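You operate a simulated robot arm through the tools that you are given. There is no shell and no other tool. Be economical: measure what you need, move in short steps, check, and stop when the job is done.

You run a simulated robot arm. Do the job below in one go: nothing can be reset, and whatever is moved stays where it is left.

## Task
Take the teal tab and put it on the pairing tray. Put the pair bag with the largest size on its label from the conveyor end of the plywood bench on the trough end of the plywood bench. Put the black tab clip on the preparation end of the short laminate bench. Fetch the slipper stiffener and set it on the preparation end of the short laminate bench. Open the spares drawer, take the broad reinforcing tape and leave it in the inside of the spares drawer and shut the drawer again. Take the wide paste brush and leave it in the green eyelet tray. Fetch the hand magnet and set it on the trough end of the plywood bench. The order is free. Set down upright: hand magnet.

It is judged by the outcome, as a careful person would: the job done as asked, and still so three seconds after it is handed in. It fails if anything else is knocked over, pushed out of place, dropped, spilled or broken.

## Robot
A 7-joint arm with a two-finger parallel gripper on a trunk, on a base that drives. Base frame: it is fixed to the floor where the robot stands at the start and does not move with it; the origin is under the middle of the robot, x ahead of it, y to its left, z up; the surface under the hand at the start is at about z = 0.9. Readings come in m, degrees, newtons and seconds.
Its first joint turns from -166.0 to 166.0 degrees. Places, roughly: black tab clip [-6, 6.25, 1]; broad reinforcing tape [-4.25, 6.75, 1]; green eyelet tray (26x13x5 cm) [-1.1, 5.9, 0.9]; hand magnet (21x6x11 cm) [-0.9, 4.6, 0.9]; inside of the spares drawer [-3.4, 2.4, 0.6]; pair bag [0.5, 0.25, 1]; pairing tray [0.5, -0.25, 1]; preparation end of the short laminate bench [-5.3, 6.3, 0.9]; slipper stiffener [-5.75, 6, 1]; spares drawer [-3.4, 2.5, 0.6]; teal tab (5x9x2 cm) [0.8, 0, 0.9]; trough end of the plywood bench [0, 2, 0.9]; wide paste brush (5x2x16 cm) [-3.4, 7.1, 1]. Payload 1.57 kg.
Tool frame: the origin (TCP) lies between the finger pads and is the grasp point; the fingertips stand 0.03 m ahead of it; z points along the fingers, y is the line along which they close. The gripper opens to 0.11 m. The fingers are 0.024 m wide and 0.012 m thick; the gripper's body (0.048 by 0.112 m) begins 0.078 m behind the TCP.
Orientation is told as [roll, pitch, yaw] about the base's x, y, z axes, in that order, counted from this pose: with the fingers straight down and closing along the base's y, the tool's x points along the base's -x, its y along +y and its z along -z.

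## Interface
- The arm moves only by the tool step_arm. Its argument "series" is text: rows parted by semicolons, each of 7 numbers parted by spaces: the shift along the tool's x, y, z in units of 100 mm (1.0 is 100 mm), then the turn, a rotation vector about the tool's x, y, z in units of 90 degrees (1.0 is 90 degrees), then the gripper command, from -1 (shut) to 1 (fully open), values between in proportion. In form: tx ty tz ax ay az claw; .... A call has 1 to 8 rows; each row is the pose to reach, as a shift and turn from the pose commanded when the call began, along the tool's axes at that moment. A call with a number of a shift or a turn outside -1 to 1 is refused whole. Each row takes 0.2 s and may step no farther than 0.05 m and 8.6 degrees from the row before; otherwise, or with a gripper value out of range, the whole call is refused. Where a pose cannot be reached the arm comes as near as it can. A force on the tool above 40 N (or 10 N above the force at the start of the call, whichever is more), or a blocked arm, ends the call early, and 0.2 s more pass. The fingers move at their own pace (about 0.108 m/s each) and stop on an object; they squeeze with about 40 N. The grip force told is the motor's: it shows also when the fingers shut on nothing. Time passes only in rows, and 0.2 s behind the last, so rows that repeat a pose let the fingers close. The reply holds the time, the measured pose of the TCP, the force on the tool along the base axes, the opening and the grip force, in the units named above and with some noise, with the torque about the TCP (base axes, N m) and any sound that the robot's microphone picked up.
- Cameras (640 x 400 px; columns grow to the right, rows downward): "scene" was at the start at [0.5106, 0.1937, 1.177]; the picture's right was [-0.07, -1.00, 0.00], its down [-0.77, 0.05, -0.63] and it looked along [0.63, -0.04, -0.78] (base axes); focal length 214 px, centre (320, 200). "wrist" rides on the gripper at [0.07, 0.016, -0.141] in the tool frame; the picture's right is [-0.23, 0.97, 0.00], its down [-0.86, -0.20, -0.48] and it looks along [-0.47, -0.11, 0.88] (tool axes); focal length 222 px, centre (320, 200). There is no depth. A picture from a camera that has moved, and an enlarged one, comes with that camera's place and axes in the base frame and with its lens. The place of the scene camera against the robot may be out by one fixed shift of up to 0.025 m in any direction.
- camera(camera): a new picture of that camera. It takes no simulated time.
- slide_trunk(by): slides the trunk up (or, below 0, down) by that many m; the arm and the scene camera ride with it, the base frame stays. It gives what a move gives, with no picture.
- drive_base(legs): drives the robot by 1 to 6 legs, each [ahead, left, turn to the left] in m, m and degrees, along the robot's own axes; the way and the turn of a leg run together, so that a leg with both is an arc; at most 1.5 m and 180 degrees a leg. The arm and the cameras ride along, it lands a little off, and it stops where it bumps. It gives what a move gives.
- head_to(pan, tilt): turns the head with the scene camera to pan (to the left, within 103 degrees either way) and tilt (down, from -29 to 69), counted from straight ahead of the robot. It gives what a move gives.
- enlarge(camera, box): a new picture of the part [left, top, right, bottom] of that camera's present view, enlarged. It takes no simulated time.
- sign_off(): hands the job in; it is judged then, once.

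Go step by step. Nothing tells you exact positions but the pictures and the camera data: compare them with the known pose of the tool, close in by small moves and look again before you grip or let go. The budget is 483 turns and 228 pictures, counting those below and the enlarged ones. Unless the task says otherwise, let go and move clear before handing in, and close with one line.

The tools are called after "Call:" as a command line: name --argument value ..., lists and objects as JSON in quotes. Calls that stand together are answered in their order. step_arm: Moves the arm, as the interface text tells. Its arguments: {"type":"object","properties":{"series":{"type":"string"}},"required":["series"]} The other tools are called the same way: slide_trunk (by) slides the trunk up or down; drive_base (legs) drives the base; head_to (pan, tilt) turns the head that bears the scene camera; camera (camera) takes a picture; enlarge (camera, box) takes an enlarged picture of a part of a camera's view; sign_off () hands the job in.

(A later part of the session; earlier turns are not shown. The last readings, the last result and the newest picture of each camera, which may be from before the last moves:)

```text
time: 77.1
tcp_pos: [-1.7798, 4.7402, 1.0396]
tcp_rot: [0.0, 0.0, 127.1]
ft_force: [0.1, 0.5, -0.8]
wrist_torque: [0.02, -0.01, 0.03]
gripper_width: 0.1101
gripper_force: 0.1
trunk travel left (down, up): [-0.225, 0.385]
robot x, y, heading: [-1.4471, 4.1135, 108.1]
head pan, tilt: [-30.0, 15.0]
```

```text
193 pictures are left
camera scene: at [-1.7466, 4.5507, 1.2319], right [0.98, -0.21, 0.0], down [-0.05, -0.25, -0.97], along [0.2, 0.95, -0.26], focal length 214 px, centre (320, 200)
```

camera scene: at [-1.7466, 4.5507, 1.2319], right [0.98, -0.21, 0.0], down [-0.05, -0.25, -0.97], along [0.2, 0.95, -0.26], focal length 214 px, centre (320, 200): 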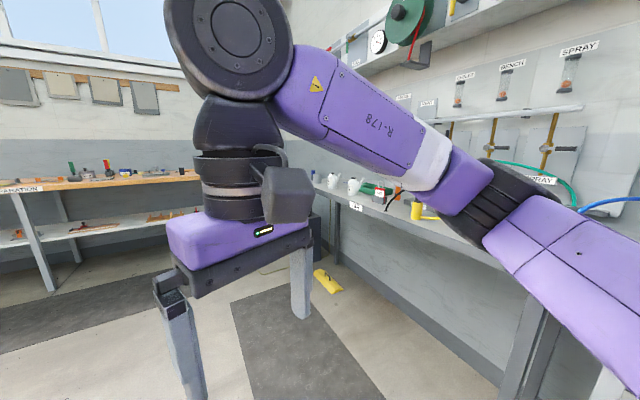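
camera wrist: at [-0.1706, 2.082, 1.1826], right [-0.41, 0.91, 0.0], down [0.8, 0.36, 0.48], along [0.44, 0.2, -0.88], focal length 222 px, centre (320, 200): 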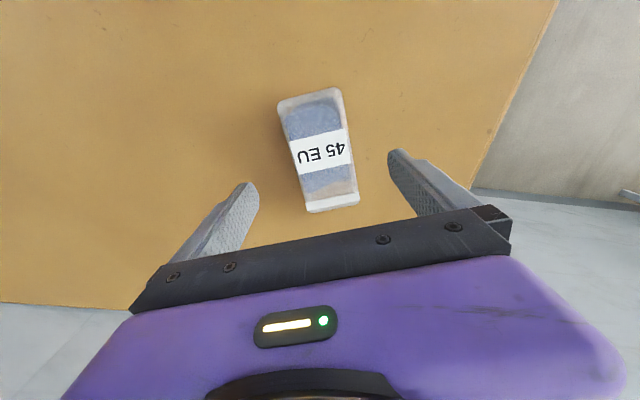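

The red block with a black handle at roughly (−0.93, 4.62) should be the hand magnet. I raise the trunk, then turn right to face the table.

Call:
enlarge --camera "scene" --box '[320, 150, 480, 250]'

Call:
slide_trunk --by 0.15

Call:
drive_base --legs '[[0.1, 0.08, -60]]'

Call:
head_to --pan -20 --tilt 35

Call:
camera --camera "scene"

```text
4.00 times, centred on (400, 200) of scene
camera zoom: at [-1.7466, 4.5507, 1.2319], right [0.98, -0.21, 0.0], down [-0.05, -0.25, -0.97], along [0.2, 0.95, -0.26], focal length 858 px, centre (0, 200)
```

zoom: 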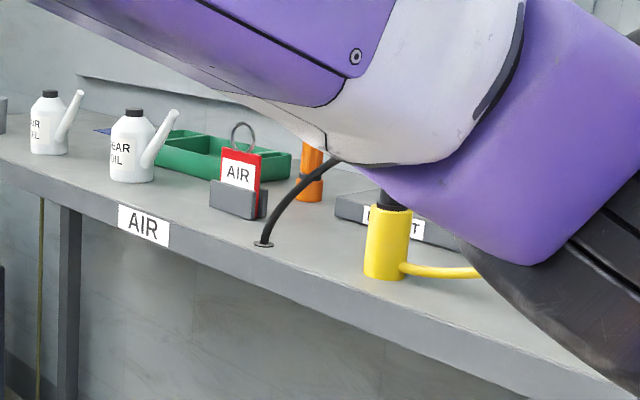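

```text
time: 78.8
tcp_pos: [-1.7807, 4.7402, 1.1899]
tcp_rot: [-0.1, 0.0, 127.1]
ft_force: [0.1, -0.1, 0.3]
wrist_torque: [-0.01, 0.01, 0.03]
gripper_width: 0.1099
gripper_force: 0.1
trunk travel left (down, up): [-0.375, 0.235]
robot x, y, heading: [-1.4514, 4.115, 108.0]
head pan, tilt: [-30.0, 15.0]
```

```text
time: 81.9
tcp_pos: [-1.1209, 4.8183, 1.1898]
tcp_rot: [0.1, -0.1, 66.2]
ft_force: [-0.8, 0.3, -0.8]
wrist_torque: [-0.01, -0.03, 0.02]
gripper_width: 0.1096
gripper_force: 0.1
trunk travel left (down, up): [-0.375, 0.235]
robot x, y, heading: [-1.5027, 4.2264, 47.5]
head pan, tilt: [-30.0, 15.0]
```

```text
time: 82.7
tcp_pos: [-1.1202, 4.8176, 1.1883]
tcp_rot: [0.0, -0.1, 66.2]
ft_force: [-0.5, -0.2, -0.2]
wrist_torque: [-0.02, -0.03, -0.05]
gripper_width: 0.11
gripper_force: 0.0
trunk travel left (down, up): [-0.375, 0.235]
robot x, y, heading: [-1.5023, 4.2302, 47.3]
head pan, tilt: [-20.0, 35.0]
```

```text
191 pictures are left
camera scene: at [-1.2754, 4.7154, 1.35], right [0.46, -0.89, 0.0], down [-0.51, -0.26, -0.82], along [0.73, 0.38, -0.57], focal length 214 px, centre (320, 200)
```

scene: 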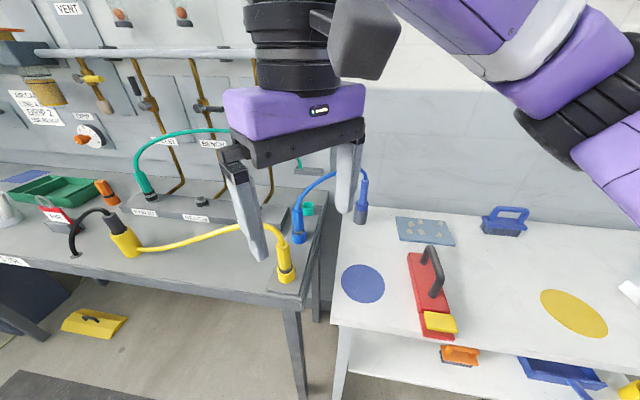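

The hand magnet (red block, black handle, yellow end) is at about (−0.92, 4.63), long axis ~12–15°. It's in reach from here; I bring the hand over it, fingers across its handle.

Call:
step_arm --series "0.1 -0.2 0 0 0 0.09 1; 0.2 -0.4 0 0 0 0.18 1; 0.3 -0.6 0 0 0 0.27 1; 0.4 -0.8 0 0 0 0.36 1; 0.5 -1 0 0 0 0.45 1; 0.6 -1 0 0 0 0.54 1; 0.7 -1 0 0 0 0.58 1"

Call:
camera --camera "wrist"

```text
time: 84.3
tcp_pos: [-1.0575, 4.7129, 1.1885]
tcp_rot: [0.0, 0.0, 13.9]
ft_force: [0.2, 0.4, -0.4]
wrist_torque: [0.0, 0.01, 0.0]
gripper_width: 0.11
gripper_force: 0.0
trunk travel left (down, up): [-0.375, 0.235]
robot x, y, heading: [-1.5047, 4.224, 47.5]
head pan, tilt: [-20.0, 35.0]
```

```text
190 pictures are left
camera wrist: at [-1.1278, 4.7121, 1.3314], right [-0.01, 1.0, 0.0], down [0.88, 0.01, 0.48], along [0.48, 0.01, -0.88], focal length 222 px, centre (320, 200)
```

wrist: 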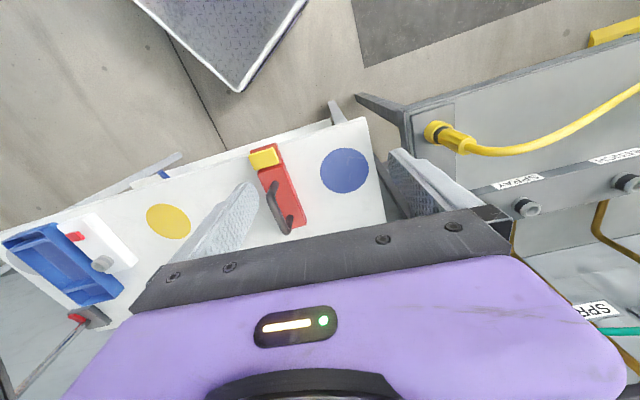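

Call:
step_arm --series "-0.25 -0.25 0 0 0 0 1; -0.5 -0.5 0 0 0 0 1; -0.75 -0.75 0.2 0 0 0 1; -1 -0.97 0.4 0 0 0 1; -1 -0.97 0.7 0 0 0 1"

Call:
camera --camera "wrist"

Call:
camera --camera "scene"

```text
time: 85.5
tcp_pos: [-0.9358, 4.6426, 1.1197]
tcp_rot: [0.1, 0.0, 14.1]
ft_force: [-0.6, -0.5, -0.2]
wrist_torque: [0.02, -0.04, -0.01]
gripper_width: 0.1098
gripper_force: 0.0
trunk travel left (down, up): [-0.375, 0.235]
robot x, y, heading: [-1.5019, 4.2223, 47.4]
head pan, tilt: [-20.0, 35.0]
```

```text
189 pictures are left
camera wrist: at [-1.0067, 4.6418, 1.2625], right [-0.02, 1.0, 0.0], down [0.88, 0.01, 0.48], along [0.48, 0.01, -0.88], focal length 222 px, centre (320, 200)
```

wrist: 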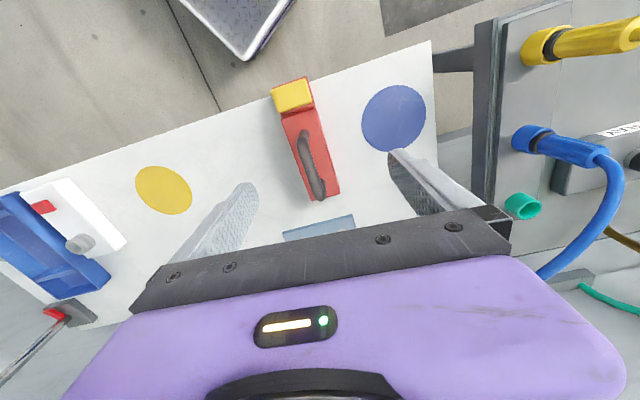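

```text
188 pictures are left
camera scene: at [-1.2755, 4.7154, 1.35], right [0.46, -0.89, 0.0], down [-0.51, -0.26, -0.82], along [0.73, 0.38, -0.57], focal length 214 px, centre (320, 200)
```

scene: 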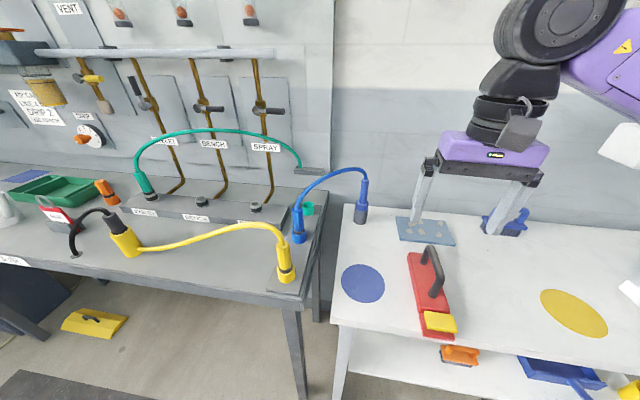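

Call:
step_arm --series "-0.22 -0.18 0.1 0 0 -0.02 1; -0.22 -0.18 0.4 0 0 -0.02 1; -0.22 -0.18 0.75 0 0 -0.02 1"

Call:
camera --camera "wrist"

Call:
enlarge --camera "scene" --box '[360, 180, 520, 350]'

```text
time: 86.3
tcp_pos: [-0.9122, 4.6308, 1.0447]
tcp_rot: [0.1, 0.0, 15.8]
ft_force: [-0.4, 0.0, -0.5]
wrist_torque: [0.01, 0.0, -0.02]
gripper_width: 0.11
gripper_force: 0.0
trunk travel left (down, up): [-0.375, 0.235]
robot x, y, heading: [-1.5043, 4.2286, 47.1]
head pan, tilt: [-20.0, 35.0]
```

```text
187 pictures are left
camera wrist: at [-0.9823, 4.6273, 1.1869], right [-0.05, 1.0, 0.0], down [0.88, 0.04, 0.48], along [0.48, 0.02, -0.88], focal length 222 px, centre (320, 200)
```

wrist: 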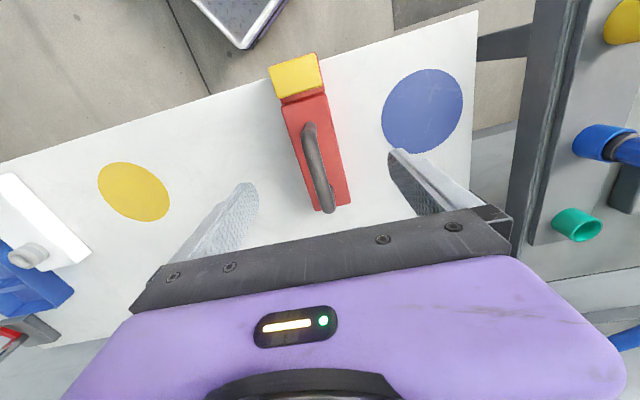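

```text
2.35 times, centred on (440, 265) of scene
camera zoom: at [-1.2755, 4.7154, 1.35], right [0.46, -0.89, 0.0], down [-0.51, -0.26, -0.82], along [0.73, 0.38, -0.57], focal length 505 px, centre (38, 47)
```

zoom: 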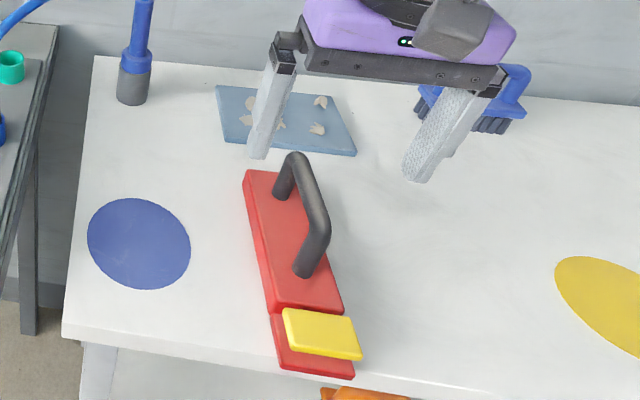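

Handle is centred. Lower around it and grip.

Call:
step_arm --series "0.03 -0.04 0.3 0 0 0 1; 0.03 -0.04 0.57 0 0 0 1; 0.03 -0.04 0.57 0 0 0 -1; 0.03 -0.04 0.57 0 0 0 -1; 0.03 -0.04 0.57 0 0 0 -1; 0.03 -0.04 0.57 0 0 0 -1; 0.03 -0.04 0.57 0 0 0 -1"

Call:
camera --camera "wrist"

```text
time: 87.8
tcp_pos: [-0.9125, 4.626, 0.9921]
tcp_rot: [0.2, -0.4, 15.9]
ft_force: [-3.4, -4.2, 21.8]
wrist_torque: [-0.18, 0.39, 0.09]
gripper_width: 0.0002
gripper_force: 21.4
trunk travel left (down, up): [-0.375, 0.235]
robot x, y, heading: [-1.5035, 4.2238, 47.4]
head pan, tilt: [-20.0, 35.0]
stopped in row 7: the force on the tool passed its limit at 41 N (the readings are from after the stop); the commanded pose is now the measured one
```

```text
185 pictures are left
camera wrist: at [-0.9844, 4.6226, 1.1331], right [-0.05, 1.0, 0.0], down [0.87, 0.04, 0.48], along [0.48, 0.03, -0.87], focal length 222 px, centre (320, 200)
```

wrist: 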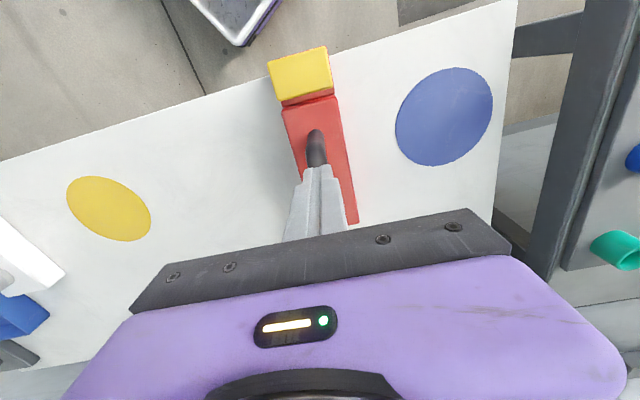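

The fingers closed on top of the handle: it's lower than I thought. Open, rise a bit and look.

Call:
step_arm --series "0 0 -0.1 0 0 0 -1; 0 0 -0.3 0 0 0 -1; 0 0 -0.5 0 0 0 0.6; 0 0 -0.5 0 0 0 0.6; 0 0 -0.5 0 0 0 0.6"

Call:
camera --camera "wrist"

Call:
enlarge --camera "scene" --box '[360, 180, 520, 350]'

```text
time: 89.0
tcp_pos: [-0.9126, 4.6249, 1.0386]
tcp_rot: [0.1, -0.4, 15.8]
ft_force: [0.2, 0.1, -0.8]
wrist_torque: [0.0, 0.01, 0.03]
gripper_width: 0.088
gripper_force: 0.0
trunk travel left (down, up): [-0.375, 0.235]
robot x, y, heading: [-1.5045, 4.2284, 47.7]
head pan, tilt: [-20.0, 35.0]
```

```text
184 pictures are left
camera wrist: at [-0.9838, 4.6216, 1.1814], right [-0.05, 1.0, 0.0], down [0.88, 0.04, 0.48], along [0.48, 0.02, -0.88], focal length 222 px, centre (320, 200)
```

wrist: 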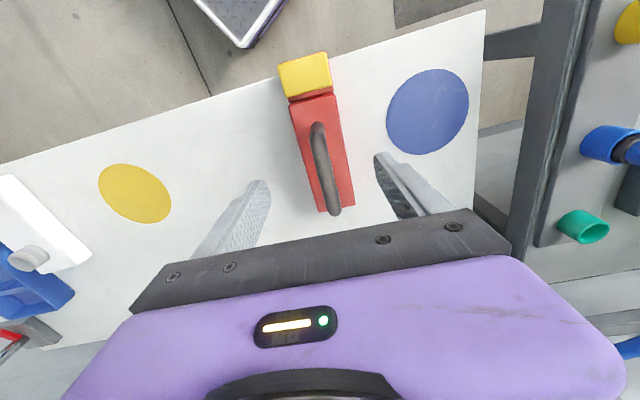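

```text
2.35 times, centred on (440, 265) of scene
camera zoom: at [-1.2753, 4.7153, 1.3499], right [0.46, -0.89, 0.0], down [-0.51, -0.26, -0.82], along [0.73, 0.38, -0.57], focal length 505 px, centre (38, 47)
```

zoom: 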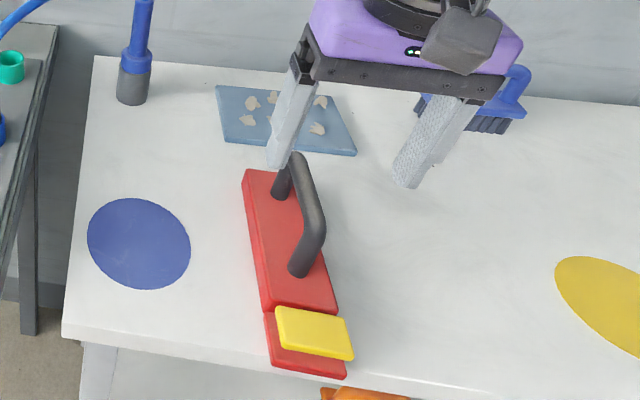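

The tray table seems lower than 0.9, so the handle is near z 0.95. I go down lower and grip again.

Call:
step_arm --series "-0.05 0.04 0.3 0 0 0 0.6; -0.05 0.04 0.6 0 0 0 0.6; -0.05 0.04 0.75 0 0 0 0.6"

Call:
camera --camera "wrist"

Call:
enlarge --camera "scene" --box '[360, 180, 520, 350]'

```text
time: 89.8
tcp_pos: [-0.9089, 4.6319, 0.9652]
tcp_rot: [0.0, -0.4, 15.9]
ft_force: [0.5, 0.7, 0.0]
wrist_torque: [0.0, 0.01, 0.0]
gripper_width: 0.0879
gripper_force: 0.1
trunk travel left (down, up): [-0.375, 0.235]
robot x, y, heading: [-1.5035, 4.23, 47.3]
head pan, tilt: [-20.0, 35.0]
```

```text
182 pictures are left
camera wrist: at [-0.9808, 4.6277, 1.1069], right [-0.05, 1.0, 0.0], down [0.87, 0.04, 0.48], along [0.48, 0.02, -0.88], focal length 222 px, centre (320, 200)
```

wrist: 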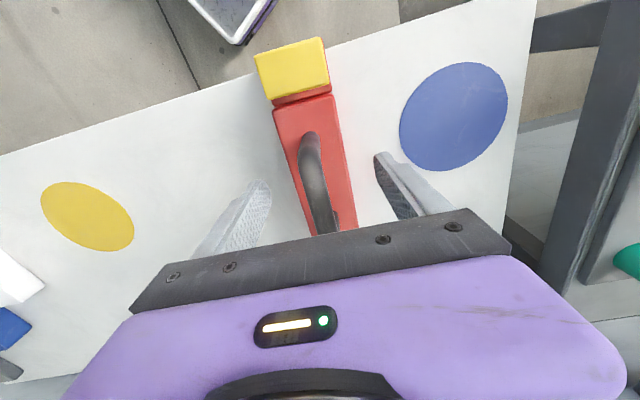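

```text
2.35 times, centred on (440, 265) of scene
camera zoom: at [-1.2754, 4.7153, 1.35], right [0.46, -0.89, 0.0], down [-0.51, -0.26, -0.82], along [0.73, 0.38, -0.57], focal length 505 px, centre (38, 47)
```

zoom: 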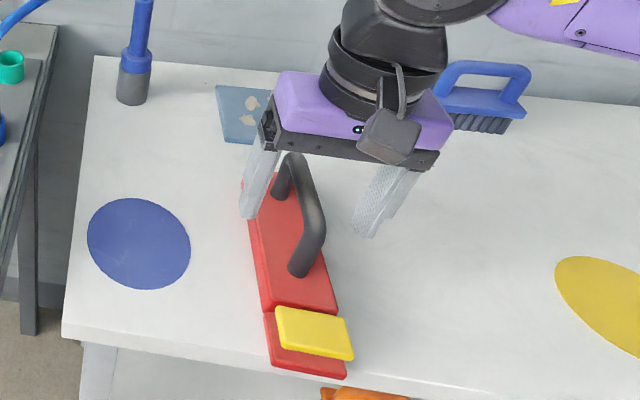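

Fingers straddle the handle now. Close.

Call:
step_arm --series "0 0 0 0 0 0 -1; 0 0 0 0 0 0 -1; 0 0 0 0 0 0 -1; 0 0 0 0 0 0 -1"

```text
time: 90.8
tcp_pos: [-0.9109, 4.631, 0.9647]
tcp_rot: [0.0, -0.3, 15.8]
ft_force: [-0.2, -1.5, 0.1]
wrist_torque: [0.03, -0.03, -0.08]
gripper_width: 0.0176
gripper_force: 33.0
trunk travel left (down, up): [-0.375, 0.235]
robot x, y, heading: [-1.5056, 4.2258, 47.4]
head pan, tilt: [-20.0, 35.0]
```

Call:
step_arm --series "0 0 -0.1 0 0 0 -1; 0 0 -0.3 0 0 0 -1; 0 0 -0.6 0 0 0 -1; 0 0 -1 0 0 0 -1"

Call:
camera --camera "scene"

Call:
camera --camera "wrist"

```text
time: 91.8
tcp_pos: [-0.9093, 4.6306, 1.0654]
tcp_rot: [0.0, -0.2, 15.8]
ft_force: [0.9, -0.2, -7.1]
wrist_torque: [-0.05, 0.09, 0.02]
gripper_width: 0.0175
gripper_force: 32.7
trunk travel left (down, up): [-0.375, 0.235]
robot x, y, heading: [-1.5053, 4.2243, 47.4]
head pan, tilt: [-20.0, 35.0]
```

```text
180 pictures are left
camera scene: at [-1.2751, 4.7155, 1.3497], right [0.46, -0.89, 0.0], down [-0.51, -0.26, -0.82], along [0.73, 0.38, -0.57], focal length 214 px, centre (320, 200)
```

scene: 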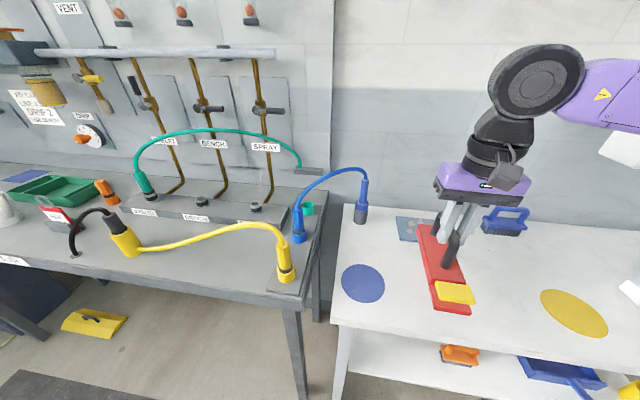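

```text
179 pictures are left
camera wrist: at [-0.9806, 4.6264, 1.207], right [-0.05, 1.0, 0.0], down [0.88, 0.04, 0.48], along [0.48, 0.02, -0.88], focal length 222 px, centre (320, 200)
```

wrist: 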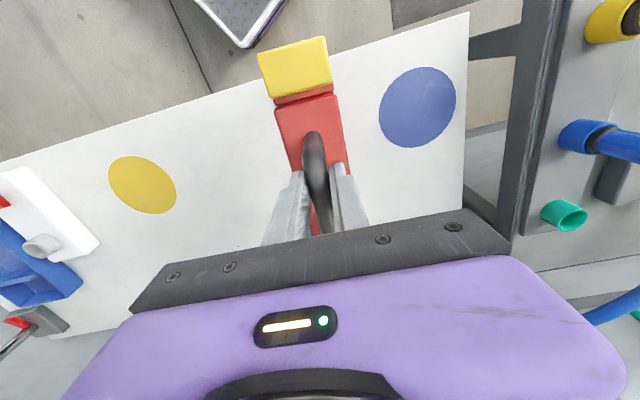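

Magnet held upright by its handle. I raise the trunk for clearance and retrace my path back toward the plywood bench.

Call:
slide_trunk --by 0.2

Call:
drive_base --legs '[[0, 0, 60.8], [-0.6, -0.1, 0], [-0.35, -0.1, 0]]'

```text
time: 93.9
tcp_pos: [-0.9108, 4.6305, 1.2641]
tcp_rot: [0.1, -0.2, 15.9]
ft_force: [-0.1, -0.5, -5.8]
wrist_torque: [-0.03, 0.1, 0.04]
gripper_width: 0.0177
gripper_force: 32.5
trunk travel left (down, up): [-0.575, 0.035]
robot x, y, heading: [-1.5032, 4.2294, 47.3]
head pan, tilt: [-20.0, 35.0]
```

```text
time: 102.1
tcp_pos: [-1.0729, 4.1009, 1.2647]
tcp_rot: [0.1, -0.3, 77.9]
ft_force: [0.4, 0.7, -5.7]
wrist_torque: [-0.09, 0.02, 0.02]
gripper_width: 0.0175
gripper_force: 33.2
trunk travel left (down, up): [-0.575, 0.035]
robot x, y, heading: [-0.991, 3.3864, 109.3]
head pan, tilt: [-20.0, 35.0]
```

Call:
drive_base --legs '[[-0.85, -0.01, -0.6], [-0.1, 0.2, 0], [-0.2, 0.06, 0], [-0.45, 0.13, 0]]'

```text
time: 111.5
tcp_pos: [-0.8941, 2.4643, 1.2645]
tcp_rot: [0.0, -0.3, 77.8]
ft_force: [0.3, 0.0, -6.4]
wrist_torque: [-0.12, 0.03, 0.01]
gripper_width: 0.0177
gripper_force: 32.5
trunk travel left (down, up): [-0.575, 0.035]
robot x, y, heading: [-0.8188, 1.7469, 109.3]
head pan, tilt: [-20.0, 35.0]
```

Call:
drive_base --legs '[[0, 0, -90.6], [0.1, 0, 0]]'

Call:
head_to --pan 0 --tilt 50

Call:
camera --camera "scene"

Call:
camera --camera "wrist"

```text
time: 116.6
tcp_pos: [-0.0063, 1.8266, 1.2651]
tcp_rot: [0.1, -0.2, -14.6]
ft_force: [-1.3, 0.2, -5.2]
wrist_torque: [0.07, 0.12, 0.02]
gripper_width: 0.0174
gripper_force: 32.2
trunk travel left (down, up): [-0.575, 0.035]
robot x, y, heading: [-0.7234, 1.777, 16.8]
head pan, tilt: [-20.0, 35.0]
```

```text
time: 117.4
tcp_pos: [-0.0057, 1.8254, 1.264]
tcp_rot: [0.1, -0.4, -14.7]
ft_force: [-0.1, 0.3, -6.5]
wrist_torque: [0.03, 0.08, 0.01]
gripper_width: 0.0173
gripper_force: 32.5
trunk travel left (down, up): [-0.575, 0.035]
robot x, y, heading: [-0.7198, 1.7795, 17.1]
head pan, tilt: [0.0, 50.0]
```

```text
178 pictures are left
camera scene: at [-0.2904, 2.1154, 1.5282], right [0.29, -0.96, 0.0], down [-0.73, -0.22, -0.64], along [0.62, 0.19, -0.77], focal length 214 px, centre (320, 200)
```

scene: 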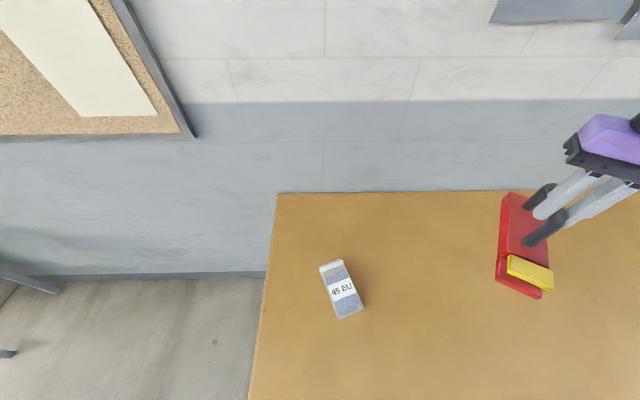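

```text
177 pictures are left
camera wrist: at [-0.0685, 1.8593, 1.4068], right [0.47, 0.88, 0.0], down [0.77, -0.41, 0.48], along [0.43, -0.22, -0.88], focal length 222 px, centre (320, 200)
```

wrist: 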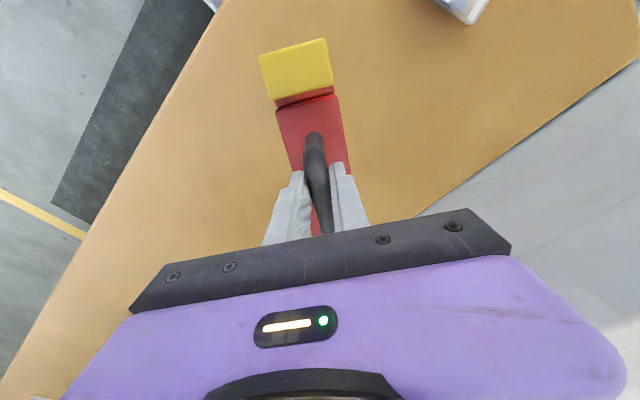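

Over the trough end, clear of the bag. I align it with the bench, shift slightly toward the end, and lower with the trunk.

Call:
step_arm --series "0.1 0.15 0 0 0 -0.09 -1; 0.2 0.3 0 0 0 -0.18 -1; 0.3 0.45 0 0 0 -0.27 -1; 0.38 0.58 0 0 0 -0.34 -1"

Call:
slide_trunk --by -0.2

Call:
camera --camera "scene"

```text
time: 118.4
tcp_pos: [-0.0273, 1.892, 1.2651]
tcp_rot: [0.0, -0.3, 16.2]
ft_force: [-0.2, -0.6, -5.1]
wrist_torque: [-0.02, 0.08, 0.02]
gripper_width: 0.0174
gripper_force: 32.2
trunk travel left (down, up): [-0.575, 0.035]
robot x, y, heading: [-0.7234, 1.7802, 16.8]
head pan, tilt: [0.0, 50.0]
```

```text
time: 120.6
tcp_pos: [-0.0264, 1.8922, 1.0646]
tcp_rot: [-0.1, -0.3, 16.0]
ft_force: [-0.8, 0.8, -6.1]
wrist_torque: [-0.06, 0.1, 0.02]
gripper_width: 0.0174
gripper_force: 32.1
trunk travel left (down, up): [-0.375, 0.235]
robot x, y, heading: [-0.7229, 1.7816, 16.5]
head pan, tilt: [0.0, 50.0]
```

```text
176 pictures are left
camera scene: at [-0.2905, 2.1155, 1.3282], right [0.29, -0.96, 0.0], down [-0.73, -0.22, -0.64], along [0.61, 0.19, -0.77], focal length 214 px, centre (320, 200)
```

scene: 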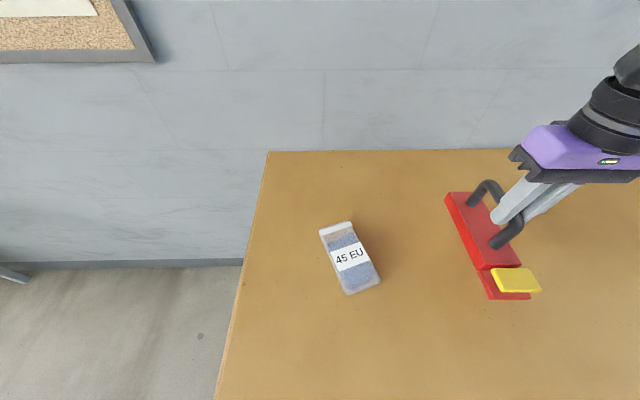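

Call:
step_arm --series "0 0 0.2 0 0 0 -1; 0 0 0.4 0 0 0 -1; 0 0 0.45 0 0 0 -1"

Call:
enlarge --camera "scene" --box '[420, 160, 580, 320]'

```text
time: 121.4
tcp_pos: [-0.0282, 1.8924, 1.0183]
tcp_rot: [-0.1, -0.4, 15.9]
ft_force: [0.0, 0.2, -6.6]
wrist_torque: [-0.06, 0.09, -0.01]
gripper_width: 0.0173
gripper_force: 32.7
trunk travel left (down, up): [-0.375, 0.235]
robot x, y, heading: [-0.7247, 1.779, 17.1]
head pan, tilt: [0.0, 50.0]
```

```text
2.50 times, centred on (500, 240) of scene
camera zoom: at [-0.2905, 2.1155, 1.3282], right [0.29, -0.96, 0.0], down [-0.73, -0.22, -0.64], along [0.61, 0.19, -0.77], focal length 536 px, centre (-130, 100)
```

zoom: 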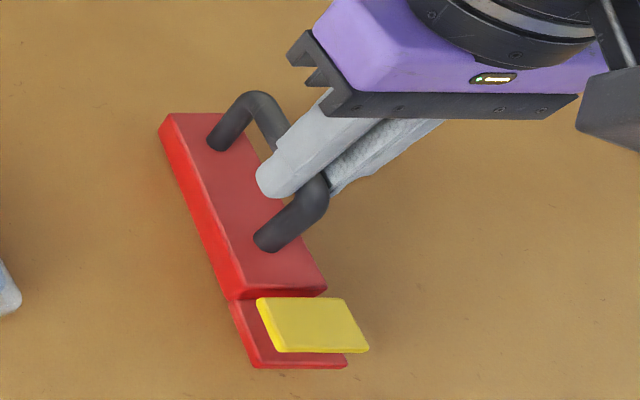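

Call:
step_arm --series "0 0 0.03 0 0 0 -1; 0 0 0.06 0 0 0 -1; 0 0 0.09 0 0 0 -1; 0 0 0.12 0 0 0 -1"

```text
time: 122.4
tcp_pos: [-0.0274, 1.8928, 1.0071]
tcp_rot: [-0.1, -0.3, 15.9]
ft_force: [0.1, 0.3, -6.0]
wrist_torque: [-0.03, 0.08, 0.02]
gripper_width: 0.0174
gripper_force: 32.6
trunk travel left (down, up): [-0.375, 0.235]
robot x, y, heading: [-0.7227, 1.7785, 17.0]
head pan, tilt: [0.0, 50.0]
```

Call:
step_arm --series "0 0 0.03 0 0 0 -1; 0 0 0.06 0 0 0 -1; 0 0 0.09 0 0 0 -1; 0 0 0.12 0 0 0 -1; 0 0 0.15 0 0 0 -1"

```text
time: 123.6
tcp_pos: [-0.0253, 1.8915, 0.9921]
tcp_rot: [-0.1, -0.3, 15.9]
ft_force: [6.3, -7.6, 21.9]
wrist_torque: [-0.08, 0.08, 0.0]
gripper_width: 0.0173
gripper_force: 32.6
trunk travel left (down, up): [-0.375, 0.235]
robot x, y, heading: [-0.7213, 1.7812, 17.0]
head pan, tilt: [0.0, 50.0]
```

Contact made (upward force 22 N). Ease up 2 mm, release and rise.

Call:
step_arm --series "0 0 -0.02 0 0 0 -1; 0 0 -0.02 0 0 0 -0.3; 0 0 -0.02 0 0 0 0.2; 0 0 -0.02 0 0 0 0.2; 0 0 -0.3 0 0 0 0.2; 0 0 -0.6 0 0 0 0.2; 0 0 -0.9 0 0 0 0.2"

Call:
camera --camera "scene"

```text
time: 125.2
tcp_pos: [-0.0281, 1.8912, 1.0823]
tcp_rot: [-0.1, -0.3, 16.0]
ft_force: [-0.5, 0.9, -0.1]
wrist_torque: [0.02, 0.03, 0.0]
gripper_width: 0.066
gripper_force: 0.1
trunk travel left (down, up): [-0.375, 0.235]
robot x, y, heading: [-0.7255, 1.7813, 16.9]
head pan, tilt: [0.0, 50.0]
```

```text
174 pictures are left
camera scene: at [-0.2905, 2.1154, 1.3281], right [0.29, -0.96, 0.0], down [-0.73, -0.22, -0.64], along [0.61, 0.19, -0.77], focal length 214 px, centre (320, 200)
```

scene: 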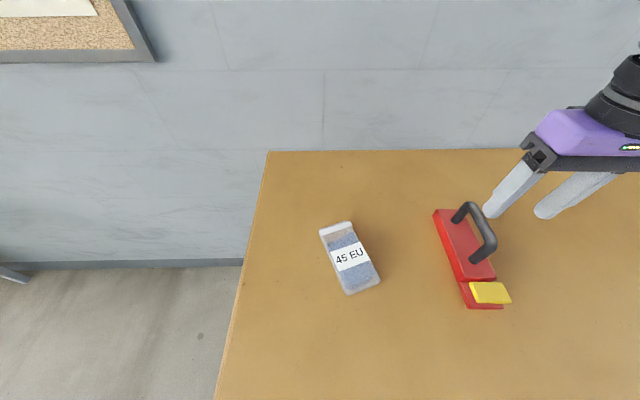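

Both items are on the trough end, magnet upright. Next go north for the brush: retrace through the gap.

Call:
drive_base --legs '[[-0.1, 0, 0], [0, 0, 91.8], [0.45, -0.13, 0], [0.2, -0.06, 0], [0.1, -0.18, 0]]'

Call:
head_to --pan 0 --tilt 15

```text
time: 135.1
tcp_pos: [-0.8582, 3.2743, 1.0829]
tcp_rot: [-0.1, -0.3, 108.2]
ft_force: [0.2, -0.7, -0.3]
wrist_torque: [0.0, 0.02, -0.02]
gripper_width: 0.0658
gripper_force: 0.1
trunk travel left (down, up): [-0.375, 0.235]
robot x, y, heading: [-0.7196, 2.5891, 109.2]
head pan, tilt: [0.0, 50.0]
```

```text
time: 136.1
tcp_pos: [-0.8573, 3.2756, 1.0825]
tcp_rot: [0.0, -0.4, 108.2]
ft_force: [-0.3, -0.8, -0.7]
wrist_torque: [-0.01, -0.03, 0.02]
gripper_width: 0.0659
gripper_force: 0.1
trunk travel left (down, up): [-0.375, 0.235]
robot x, y, heading: [-0.7167, 2.588, 109.4]
head pan, tilt: [0.0, 15.0]
```

Call:
drive_base --legs '[[0.9, 0, -0.6], [0.4, 0.1, 0], [0.8, 0.4, 0]]'

Call:
head_to --pan 20 --tilt 15

Call:
camera --camera "scene"

Call:
head_to --pan 75 --tilt 15

Call:
camera --camera "scene"

```text
time: 147.2
tcp_pos: [-2.0235, 5.0627, 1.082]
tcp_rot: [-0.1, -0.3, 108.2]
ft_force: [-0.3, 0.9, 0.2]
wrist_torque: [-0.01, 0.01, 0.05]
gripper_width: 0.0662
gripper_force: 0.0
trunk travel left (down, up): [-0.375, 0.235]
robot x, y, heading: [-1.8807, 4.3755, 109.1]
head pan, tilt: [0.0, 15.0]
```

```text
time: 148.1
tcp_pos: [-2.0235, 5.0618, 1.0828]
tcp_rot: [-0.2, -0.3, 108.2]
ft_force: [0.5, 0.4, -0.2]
wrist_torque: [-0.01, 0.04, 0.01]
gripper_width: 0.0658
gripper_force: 0.1
trunk travel left (down, up): [-0.375, 0.235]
robot x, y, heading: [-1.881, 4.3714, 109.3]
head pan, tilt: [20.0, 15.0]
```

```text
173 pictures are left
camera scene: at [-2.2638, 4.7831, 1.3819], right [0.78, 0.63, 0.0], down [0.16, -0.2, -0.97], along [-0.61, 0.75, -0.26], focal length 214 px, centre (320, 200)
```

scene: 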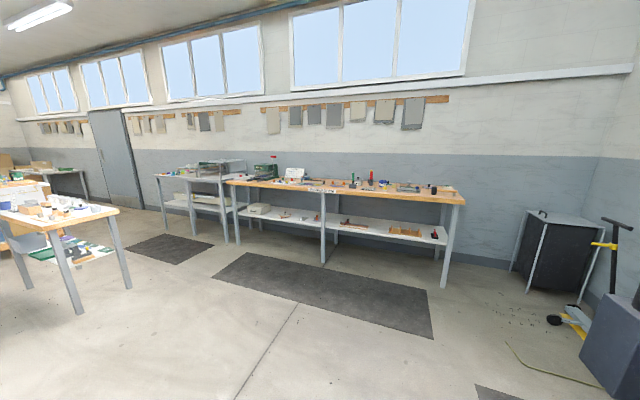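

```text
time: 149.3
tcp_pos: [-2.0236, 5.0634, 1.0822]
tcp_rot: [-0.1, -0.3, 108.3]
ft_force: [-0.2, 0.2, 0.7]
wrist_torque: [-0.01, -0.01, 0.01]
gripper_width: 0.0661
gripper_force: 0.0
trunk travel left (down, up): [-0.375, 0.235]
robot x, y, heading: [-1.8832, 4.372, 109.1]
head pan, tilt: [75.0, 15.0]
```

```text
172 pictures are left
camera scene: at [-2.298, 4.7039, 1.382], right [-0.07, 1.0, 0.0], down [0.26, 0.02, -0.97], along [-0.96, -0.07, -0.26], focal length 214 px, centre (320, 200)
```

scene: 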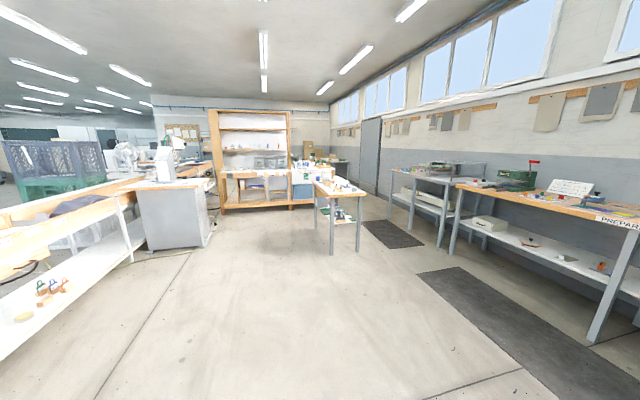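

The wooden bench on the back wall holds the brush and tape; the gray bench left of it should be the short laminate bench. Drive toward the wooden bench and look.

Call:
drive_base --legs '[[1.0, 0.3, 0], [0.75, 0.26, 0]]'

Call:
head_to --pan 0 --tilt 20

Call:
camera --camera "scene"

Call:
head_to --pan 60 --tilt 20

Call:
camera --camera "scene"

```text
time: 158.6
tcp_pos: [-3.0673, 6.5783, 1.0814]
tcp_rot: [0.0, -0.3, 106.2]
ft_force: [0.2, -0.4, -0.2]
wrist_torque: [-0.02, 0.04, 0.0]
gripper_width: 0.0661
gripper_force: 0.0
trunk travel left (down, up): [-0.375, 0.235]
robot x, y, heading: [-2.9479, 5.8834, 107.4]
head pan, tilt: [75.0, 15.0]
```

```text
time: 160.1
tcp_pos: [-3.0678, 6.5798, 1.0818]
tcp_rot: [-0.1, -0.3, 106.3]
ft_force: [0.2, 0.1, 0.2]
wrist_torque: [-0.01, -0.03, 0.0]
gripper_width: 0.0657
gripper_force: 0.0
trunk travel left (down, up): [-0.375, 0.235]
robot x, y, heading: [-2.9512, 5.8887, 107.3]
head pan, tilt: [0.0, 20.0]
```

```text
171 pictures are left
camera scene: at [-3.288, 6.3226, 1.3738], right [0.95, 0.3, 0.0], down [0.1, -0.33, -0.94], along [-0.28, 0.9, -0.34], focal length 214 px, centre (320, 200)
```

scene: 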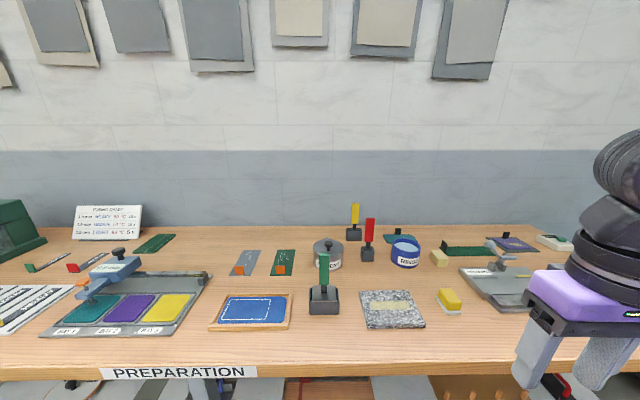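

```text
time: 161.4
tcp_pos: [-3.0681, 6.5791, 1.082]
tcp_rot: [-0.1, -0.3, 106.2]
ft_force: [-0.6, 0.3, 0.2]
wrist_torque: [0.01, 0.03, 0.01]
gripper_width: 0.066
gripper_force: 0.1
trunk travel left (down, up): [-0.375, 0.235]
robot x, y, heading: [-2.9559, 5.8826, 107.2]
head pan, tilt: [60.0, 20.0]
```

```text
170 pictures are left
camera scene: at [-3.3512, 6.2543, 1.3738], right [0.22, 0.97, 0.0], down [0.33, -0.08, -0.94], along [-0.92, 0.21, -0.34], focal length 214 px, centre (320, 200)
```

scene: 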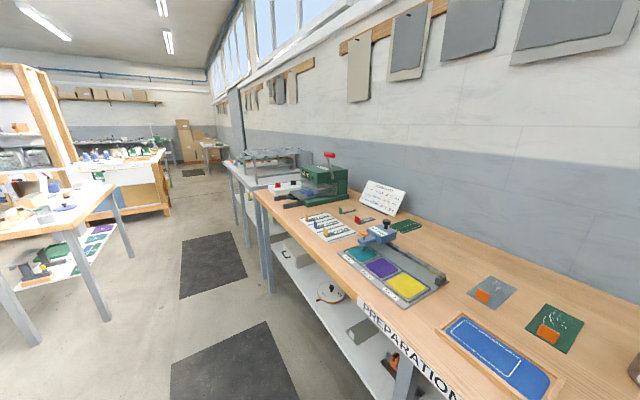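

Three upright colour-handled tools are candidates for the brush. Zoom in on them.

Call:
head_to --pan 0 --tilt 25

Call:
enlarge --camera "scene" --box '[290, 160, 450, 300]'

```text
time: 162.7
tcp_pos: [-3.0673, 6.5784, 1.0819]
tcp_rot: [0.0, -0.4, 106.3]
ft_force: [0.1, -0.4, -0.1]
wrist_torque: [0.0, 0.0, 0.0]
gripper_width: 0.0661
gripper_force: 0.0
trunk travel left (down, up): [-0.375, 0.235]
robot x, y, heading: [-2.9506, 5.8852, 107.4]
head pan, tilt: [0.0, 25.0]
```

```text
2.86 times, centred on (370, 230) of scene
camera zoom: at [-3.2877, 6.3216, 1.3657], right [0.95, 0.3, 0.0], down [0.13, -0.4, -0.91], along [-0.27, 0.87, -0.42], focal length 613 px, centre (177, 114)
```

zoom: 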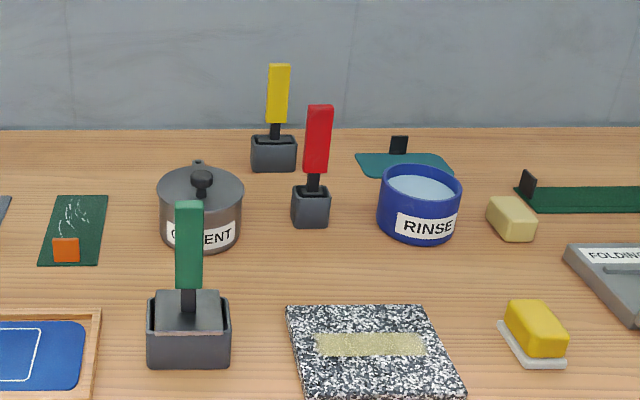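

Yellow's position (−3.39, 7.14) matches the given place, red is nearer. I'll raise the trunk, drive up to the bench and look from above to compare brush widths.

Call:
slide_trunk --by 0.15

Call:
drive_base --legs '[[0.52, 0.0, 1.0]]'

Call:
camera --camera "wrist"

Call:
head_to --pan 0 --tilt 55

Call:
camera --camera "scene"

```text
time: 164.4
tcp_pos: [-3.0679, 6.5802, 1.2325]
tcp_rot: [-0.1, -0.3, 106.3]
ft_force: [-0.1, -0.2, 0.3]
wrist_torque: [0.01, 0.0, 0.03]
gripper_width: 0.066
gripper_force: 0.1
trunk travel left (down, up): [-0.525, 0.085]
robot x, y, heading: [-2.9486, 5.8873, 107.4]
head pan, tilt: [0.0, 25.0]
```

```text
time: 167.4
tcp_pos: [-3.2429, 7.0719, 1.2327]
tcp_rot: [-0.2, -0.3, 107.6]
ft_force: [-0.6, 0.0, -0.5]
wrist_torque: [0.0, 0.02, 0.02]
gripper_width: 0.0662
gripper_force: 0.0
trunk travel left (down, up): [-0.525, 0.085]
robot x, y, heading: [-3.1139, 6.383, 108.3]
head pan, tilt: [0.0, 25.0]
```

```text
168 pictures are left
camera wrist: at [-3.2361, 7.0005, 1.375], right [-1.0, -0.08, 0.0], down [-0.07, 0.87, 0.48], along [-0.04, 0.48, -0.88], focal length 222 px, centre (320, 200)
```

wrist: 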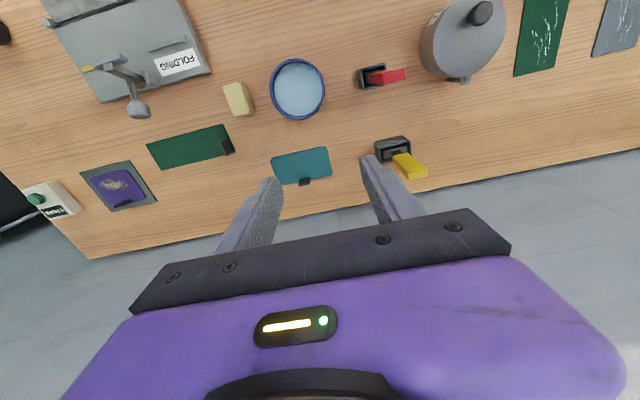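

```text
time: 168.4
tcp_pos: [-3.2439, 7.0724, 1.2337]
tcp_rot: [-0.1, -0.3, 107.6]
ft_force: [-0.5, -0.1, -0.4]
wrist_torque: [0.04, -0.01, 0.0]
gripper_width: 0.0658
gripper_force: 0.0
trunk travel left (down, up): [-0.525, 0.085]
robot x, y, heading: [-3.1103, 6.3837, 108.6]
head pan, tilt: [0.0, 55.0]
```

```text
167 pictures are left
camera scene: at [-3.4512, 6.7911, 1.4718], right [0.95, 0.32, 0.0], down [0.26, -0.78, -0.57], along [-0.18, 0.54, -0.82], focal length 214 px, centre (320, 200)
```

scene: 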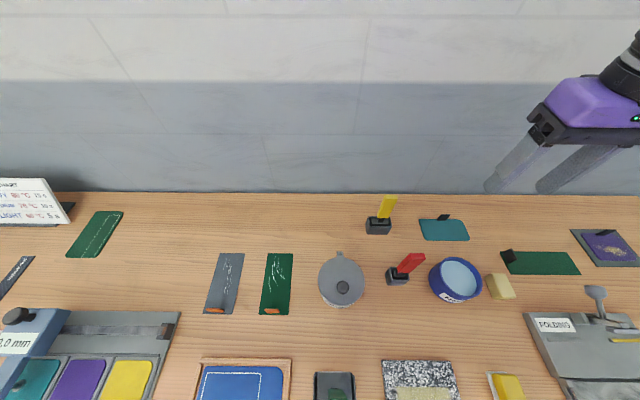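

Call:
enlarge --camera "scene" --box '[340, 180, 440, 300]'

Call:
enlarge --camera "wrist" --box '[340, 50, 440, 200]'

Call:
enlarge --camera "scene" --box '[290, 300, 400, 400]'

```text
3.33 times, centred on (390, 240) of scene
camera zoom: at [-3.4512, 6.7911, 1.4718], right [0.95, 0.32, 0.0], down [0.26, -0.78, -0.57], along [-0.18, 0.54, -0.82], focal length 715 px, centre (87, 67)
```

zoom: 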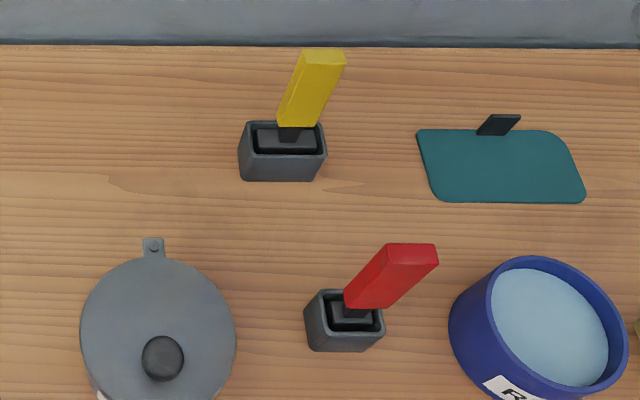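

```text
2.67 times, centred on (390, 125) of wrist
camera zoom: at [-3.2361, 7.0006, 1.3749], right [-1.0, -0.08, 0.0], down [-0.07, 0.87, 0.48], along [-0.04, 0.48, -0.88], focal length 592 px, centre (133, 400)
```

zoom: 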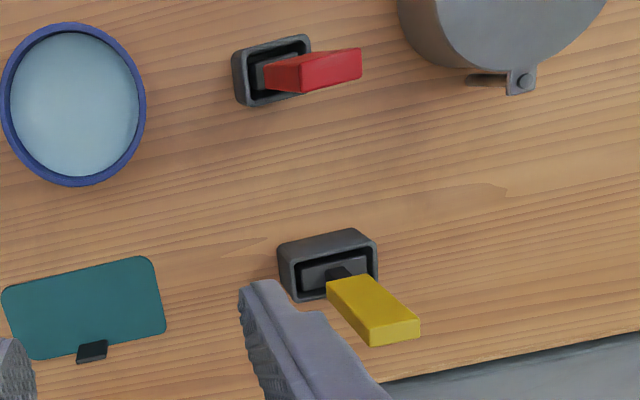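

```text
4.00 times, centred on (345, 350) of scene
camera zoom: at [-3.4512, 6.7911, 1.4718], right [0.95, 0.32, 0.0], down [0.26, -0.78, -0.57], along [-0.18, 0.54, -0.82], focal length 858 px, centre (220, -400)
```

zoom: 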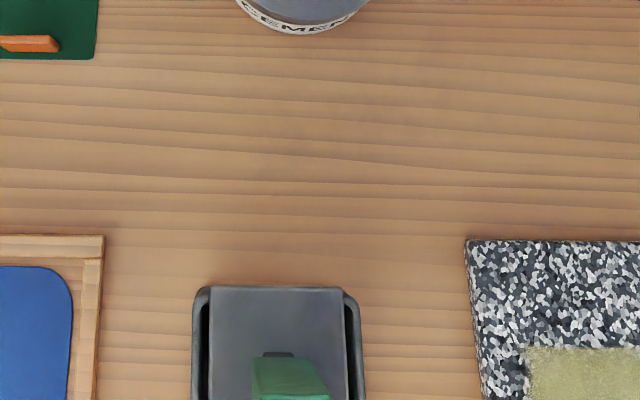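

The yellow-handled brush has a ~5×2 cm head: it's the wide paste brush, at about (−3.395, 7.115), top ≈1.065. I move the hand above it.

Call:
step_arm --series "-0.2 0.33 0 0 0 0 0.4; -0.4 0.66 0 0 0 0 0.4; -0.6 1 0 0 0 0 0.4; -0.87 1 0 0 0 0 0.4"

Call:
camera --camera "wrist"

Call:
camera --camera "scene"

```text
time: 169.4
tcp_pos: [-3.3654, 7.1268, 1.2298]
tcp_rot: [-0.1, -0.2, 107.6]
ft_force: [0.0, 0.0, -0.3]
wrist_torque: [0.01, 0.02, -0.05]
gripper_width: 0.0769
gripper_force: 0.1
trunk travel left (down, up): [-0.525, 0.085]
robot x, y, heading: [-3.1086, 6.3842, 108.4]
head pan, tilt: [0.0, 55.0]
```

```text
163 pictures are left
camera wrist: at [-3.3595, 7.054, 1.3736], right [-1.0, -0.08, 0.0], down [-0.07, 0.87, 0.48], along [-0.04, 0.48, -0.88], focal length 222 px, centre (320, 200)
```

wrist: 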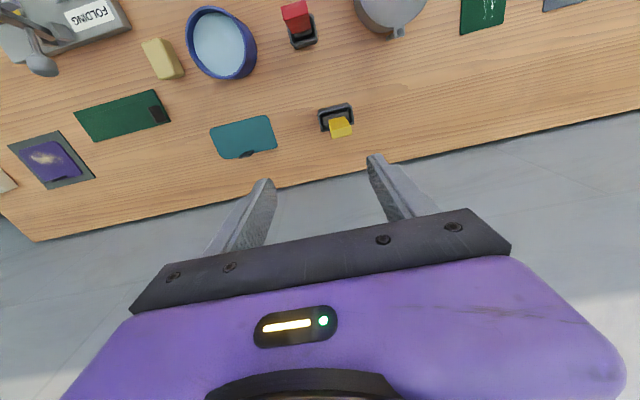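

```text
162 pictures are left
camera scene: at [-3.4512, 6.7908, 1.4718], right [0.95, 0.32, 0.0], down [0.26, -0.78, -0.57], along [-0.18, 0.54, -0.82], focal length 214 px, centre (320, 200)
```

scene: 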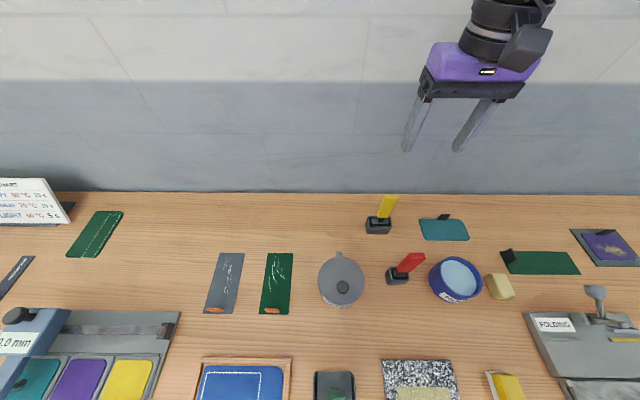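

Call:
step_arm --series "0.03 0.31 0 0 0 0 0.4; 0.03 0.31 0.4 0 0 0 0.4; 0.03 0.31 0.8 0 0 0 0.4; 0.03 0.31 0.95 0 0 0 0.4"

Call:
camera --camera "wrist"

Call:
enlarge --camera "scene" --box '[320, 100, 480, 260]'

```text
time: 170.4
tcp_pos: [-3.393, 7.1138, 1.1377]
tcp_rot: [-0.1, -0.2, 107.6]
ft_force: [0.6, 0.0, -1.0]
wrist_torque: [0.01, 0.0, 0.0]
gripper_width: 0.077
gripper_force: 0.0
trunk travel left (down, up): [-0.525, 0.085]
robot x, y, heading: [-3.1098, 6.3854, 108.4]
head pan, tilt: [0.0, 55.0]
```

```text
161 pictures are left
camera wrist: at [-3.387, 7.0415, 1.2798], right [-1.0, -0.08, 0.0], down [-0.07, 0.87, 0.48], along [-0.04, 0.48, -0.88], focal length 222 px, centre (320, 200)
```

wrist: 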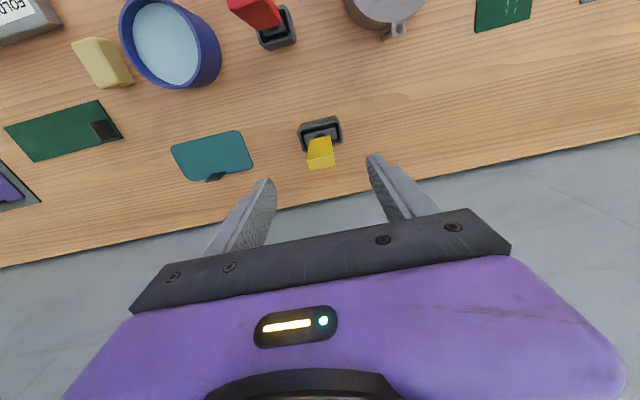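

```text
2.50 times, centred on (400, 180) of scene
camera zoom: at [-3.4513, 6.7909, 1.4717], right [0.95, 0.32, 0.0], down [0.26, -0.78, -0.57], along [-0.18, 0.54, -0.82], focal length 536 px, centre (120, 250)
```

zoom: 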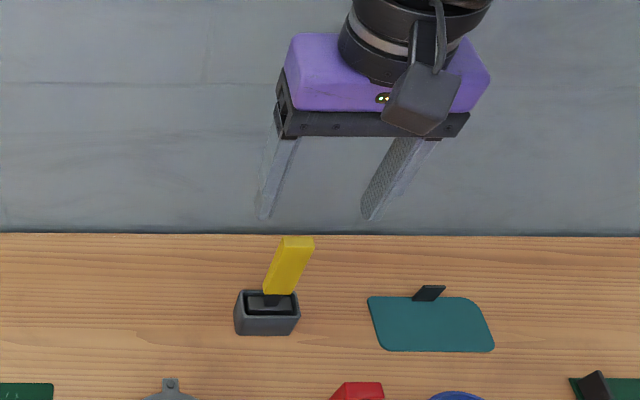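

Handle top is centred. Lower to straddle it and grip.

Call:
step_arm --series "0 0 0.3 0 0 0 0.4; 0 0 0.6 0 0 0 0.4; 0 0 0.85 0 0 0 0.4"

Call:
camera --camera "wrist"

```text
time: 171.2
tcp_pos: [-3.3932, 7.1146, 1.0532]
tcp_rot: [-0.1, -0.3, 107.6]
ft_force: [0.6, -0.1, 0.6]
wrist_torque: [-0.01, 0.01, 0.03]
gripper_width: 0.0771
gripper_force: 0.0
trunk travel left (down, up): [-0.525, 0.085]
robot x, y, heading: [-3.1092, 6.3796, 108.6]
head pan, tilt: [0.0, 55.0]
```

```text
159 pictures are left
camera wrist: at [-3.3871, 7.0421, 1.1955], right [-1.0, -0.08, 0.0], down [-0.07, 0.87, 0.48], along [-0.04, 0.48, -0.88], focal length 222 px, centre (320, 200)
```

wrist: 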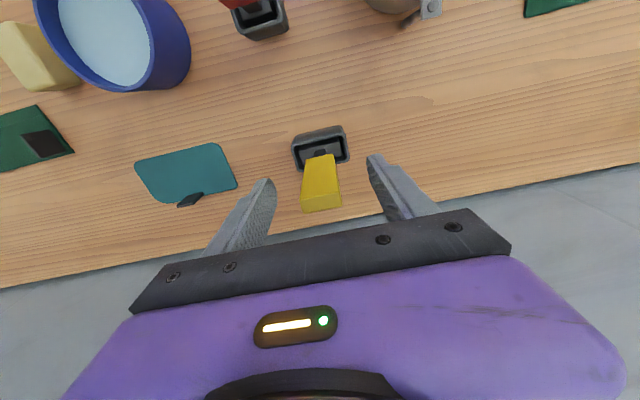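

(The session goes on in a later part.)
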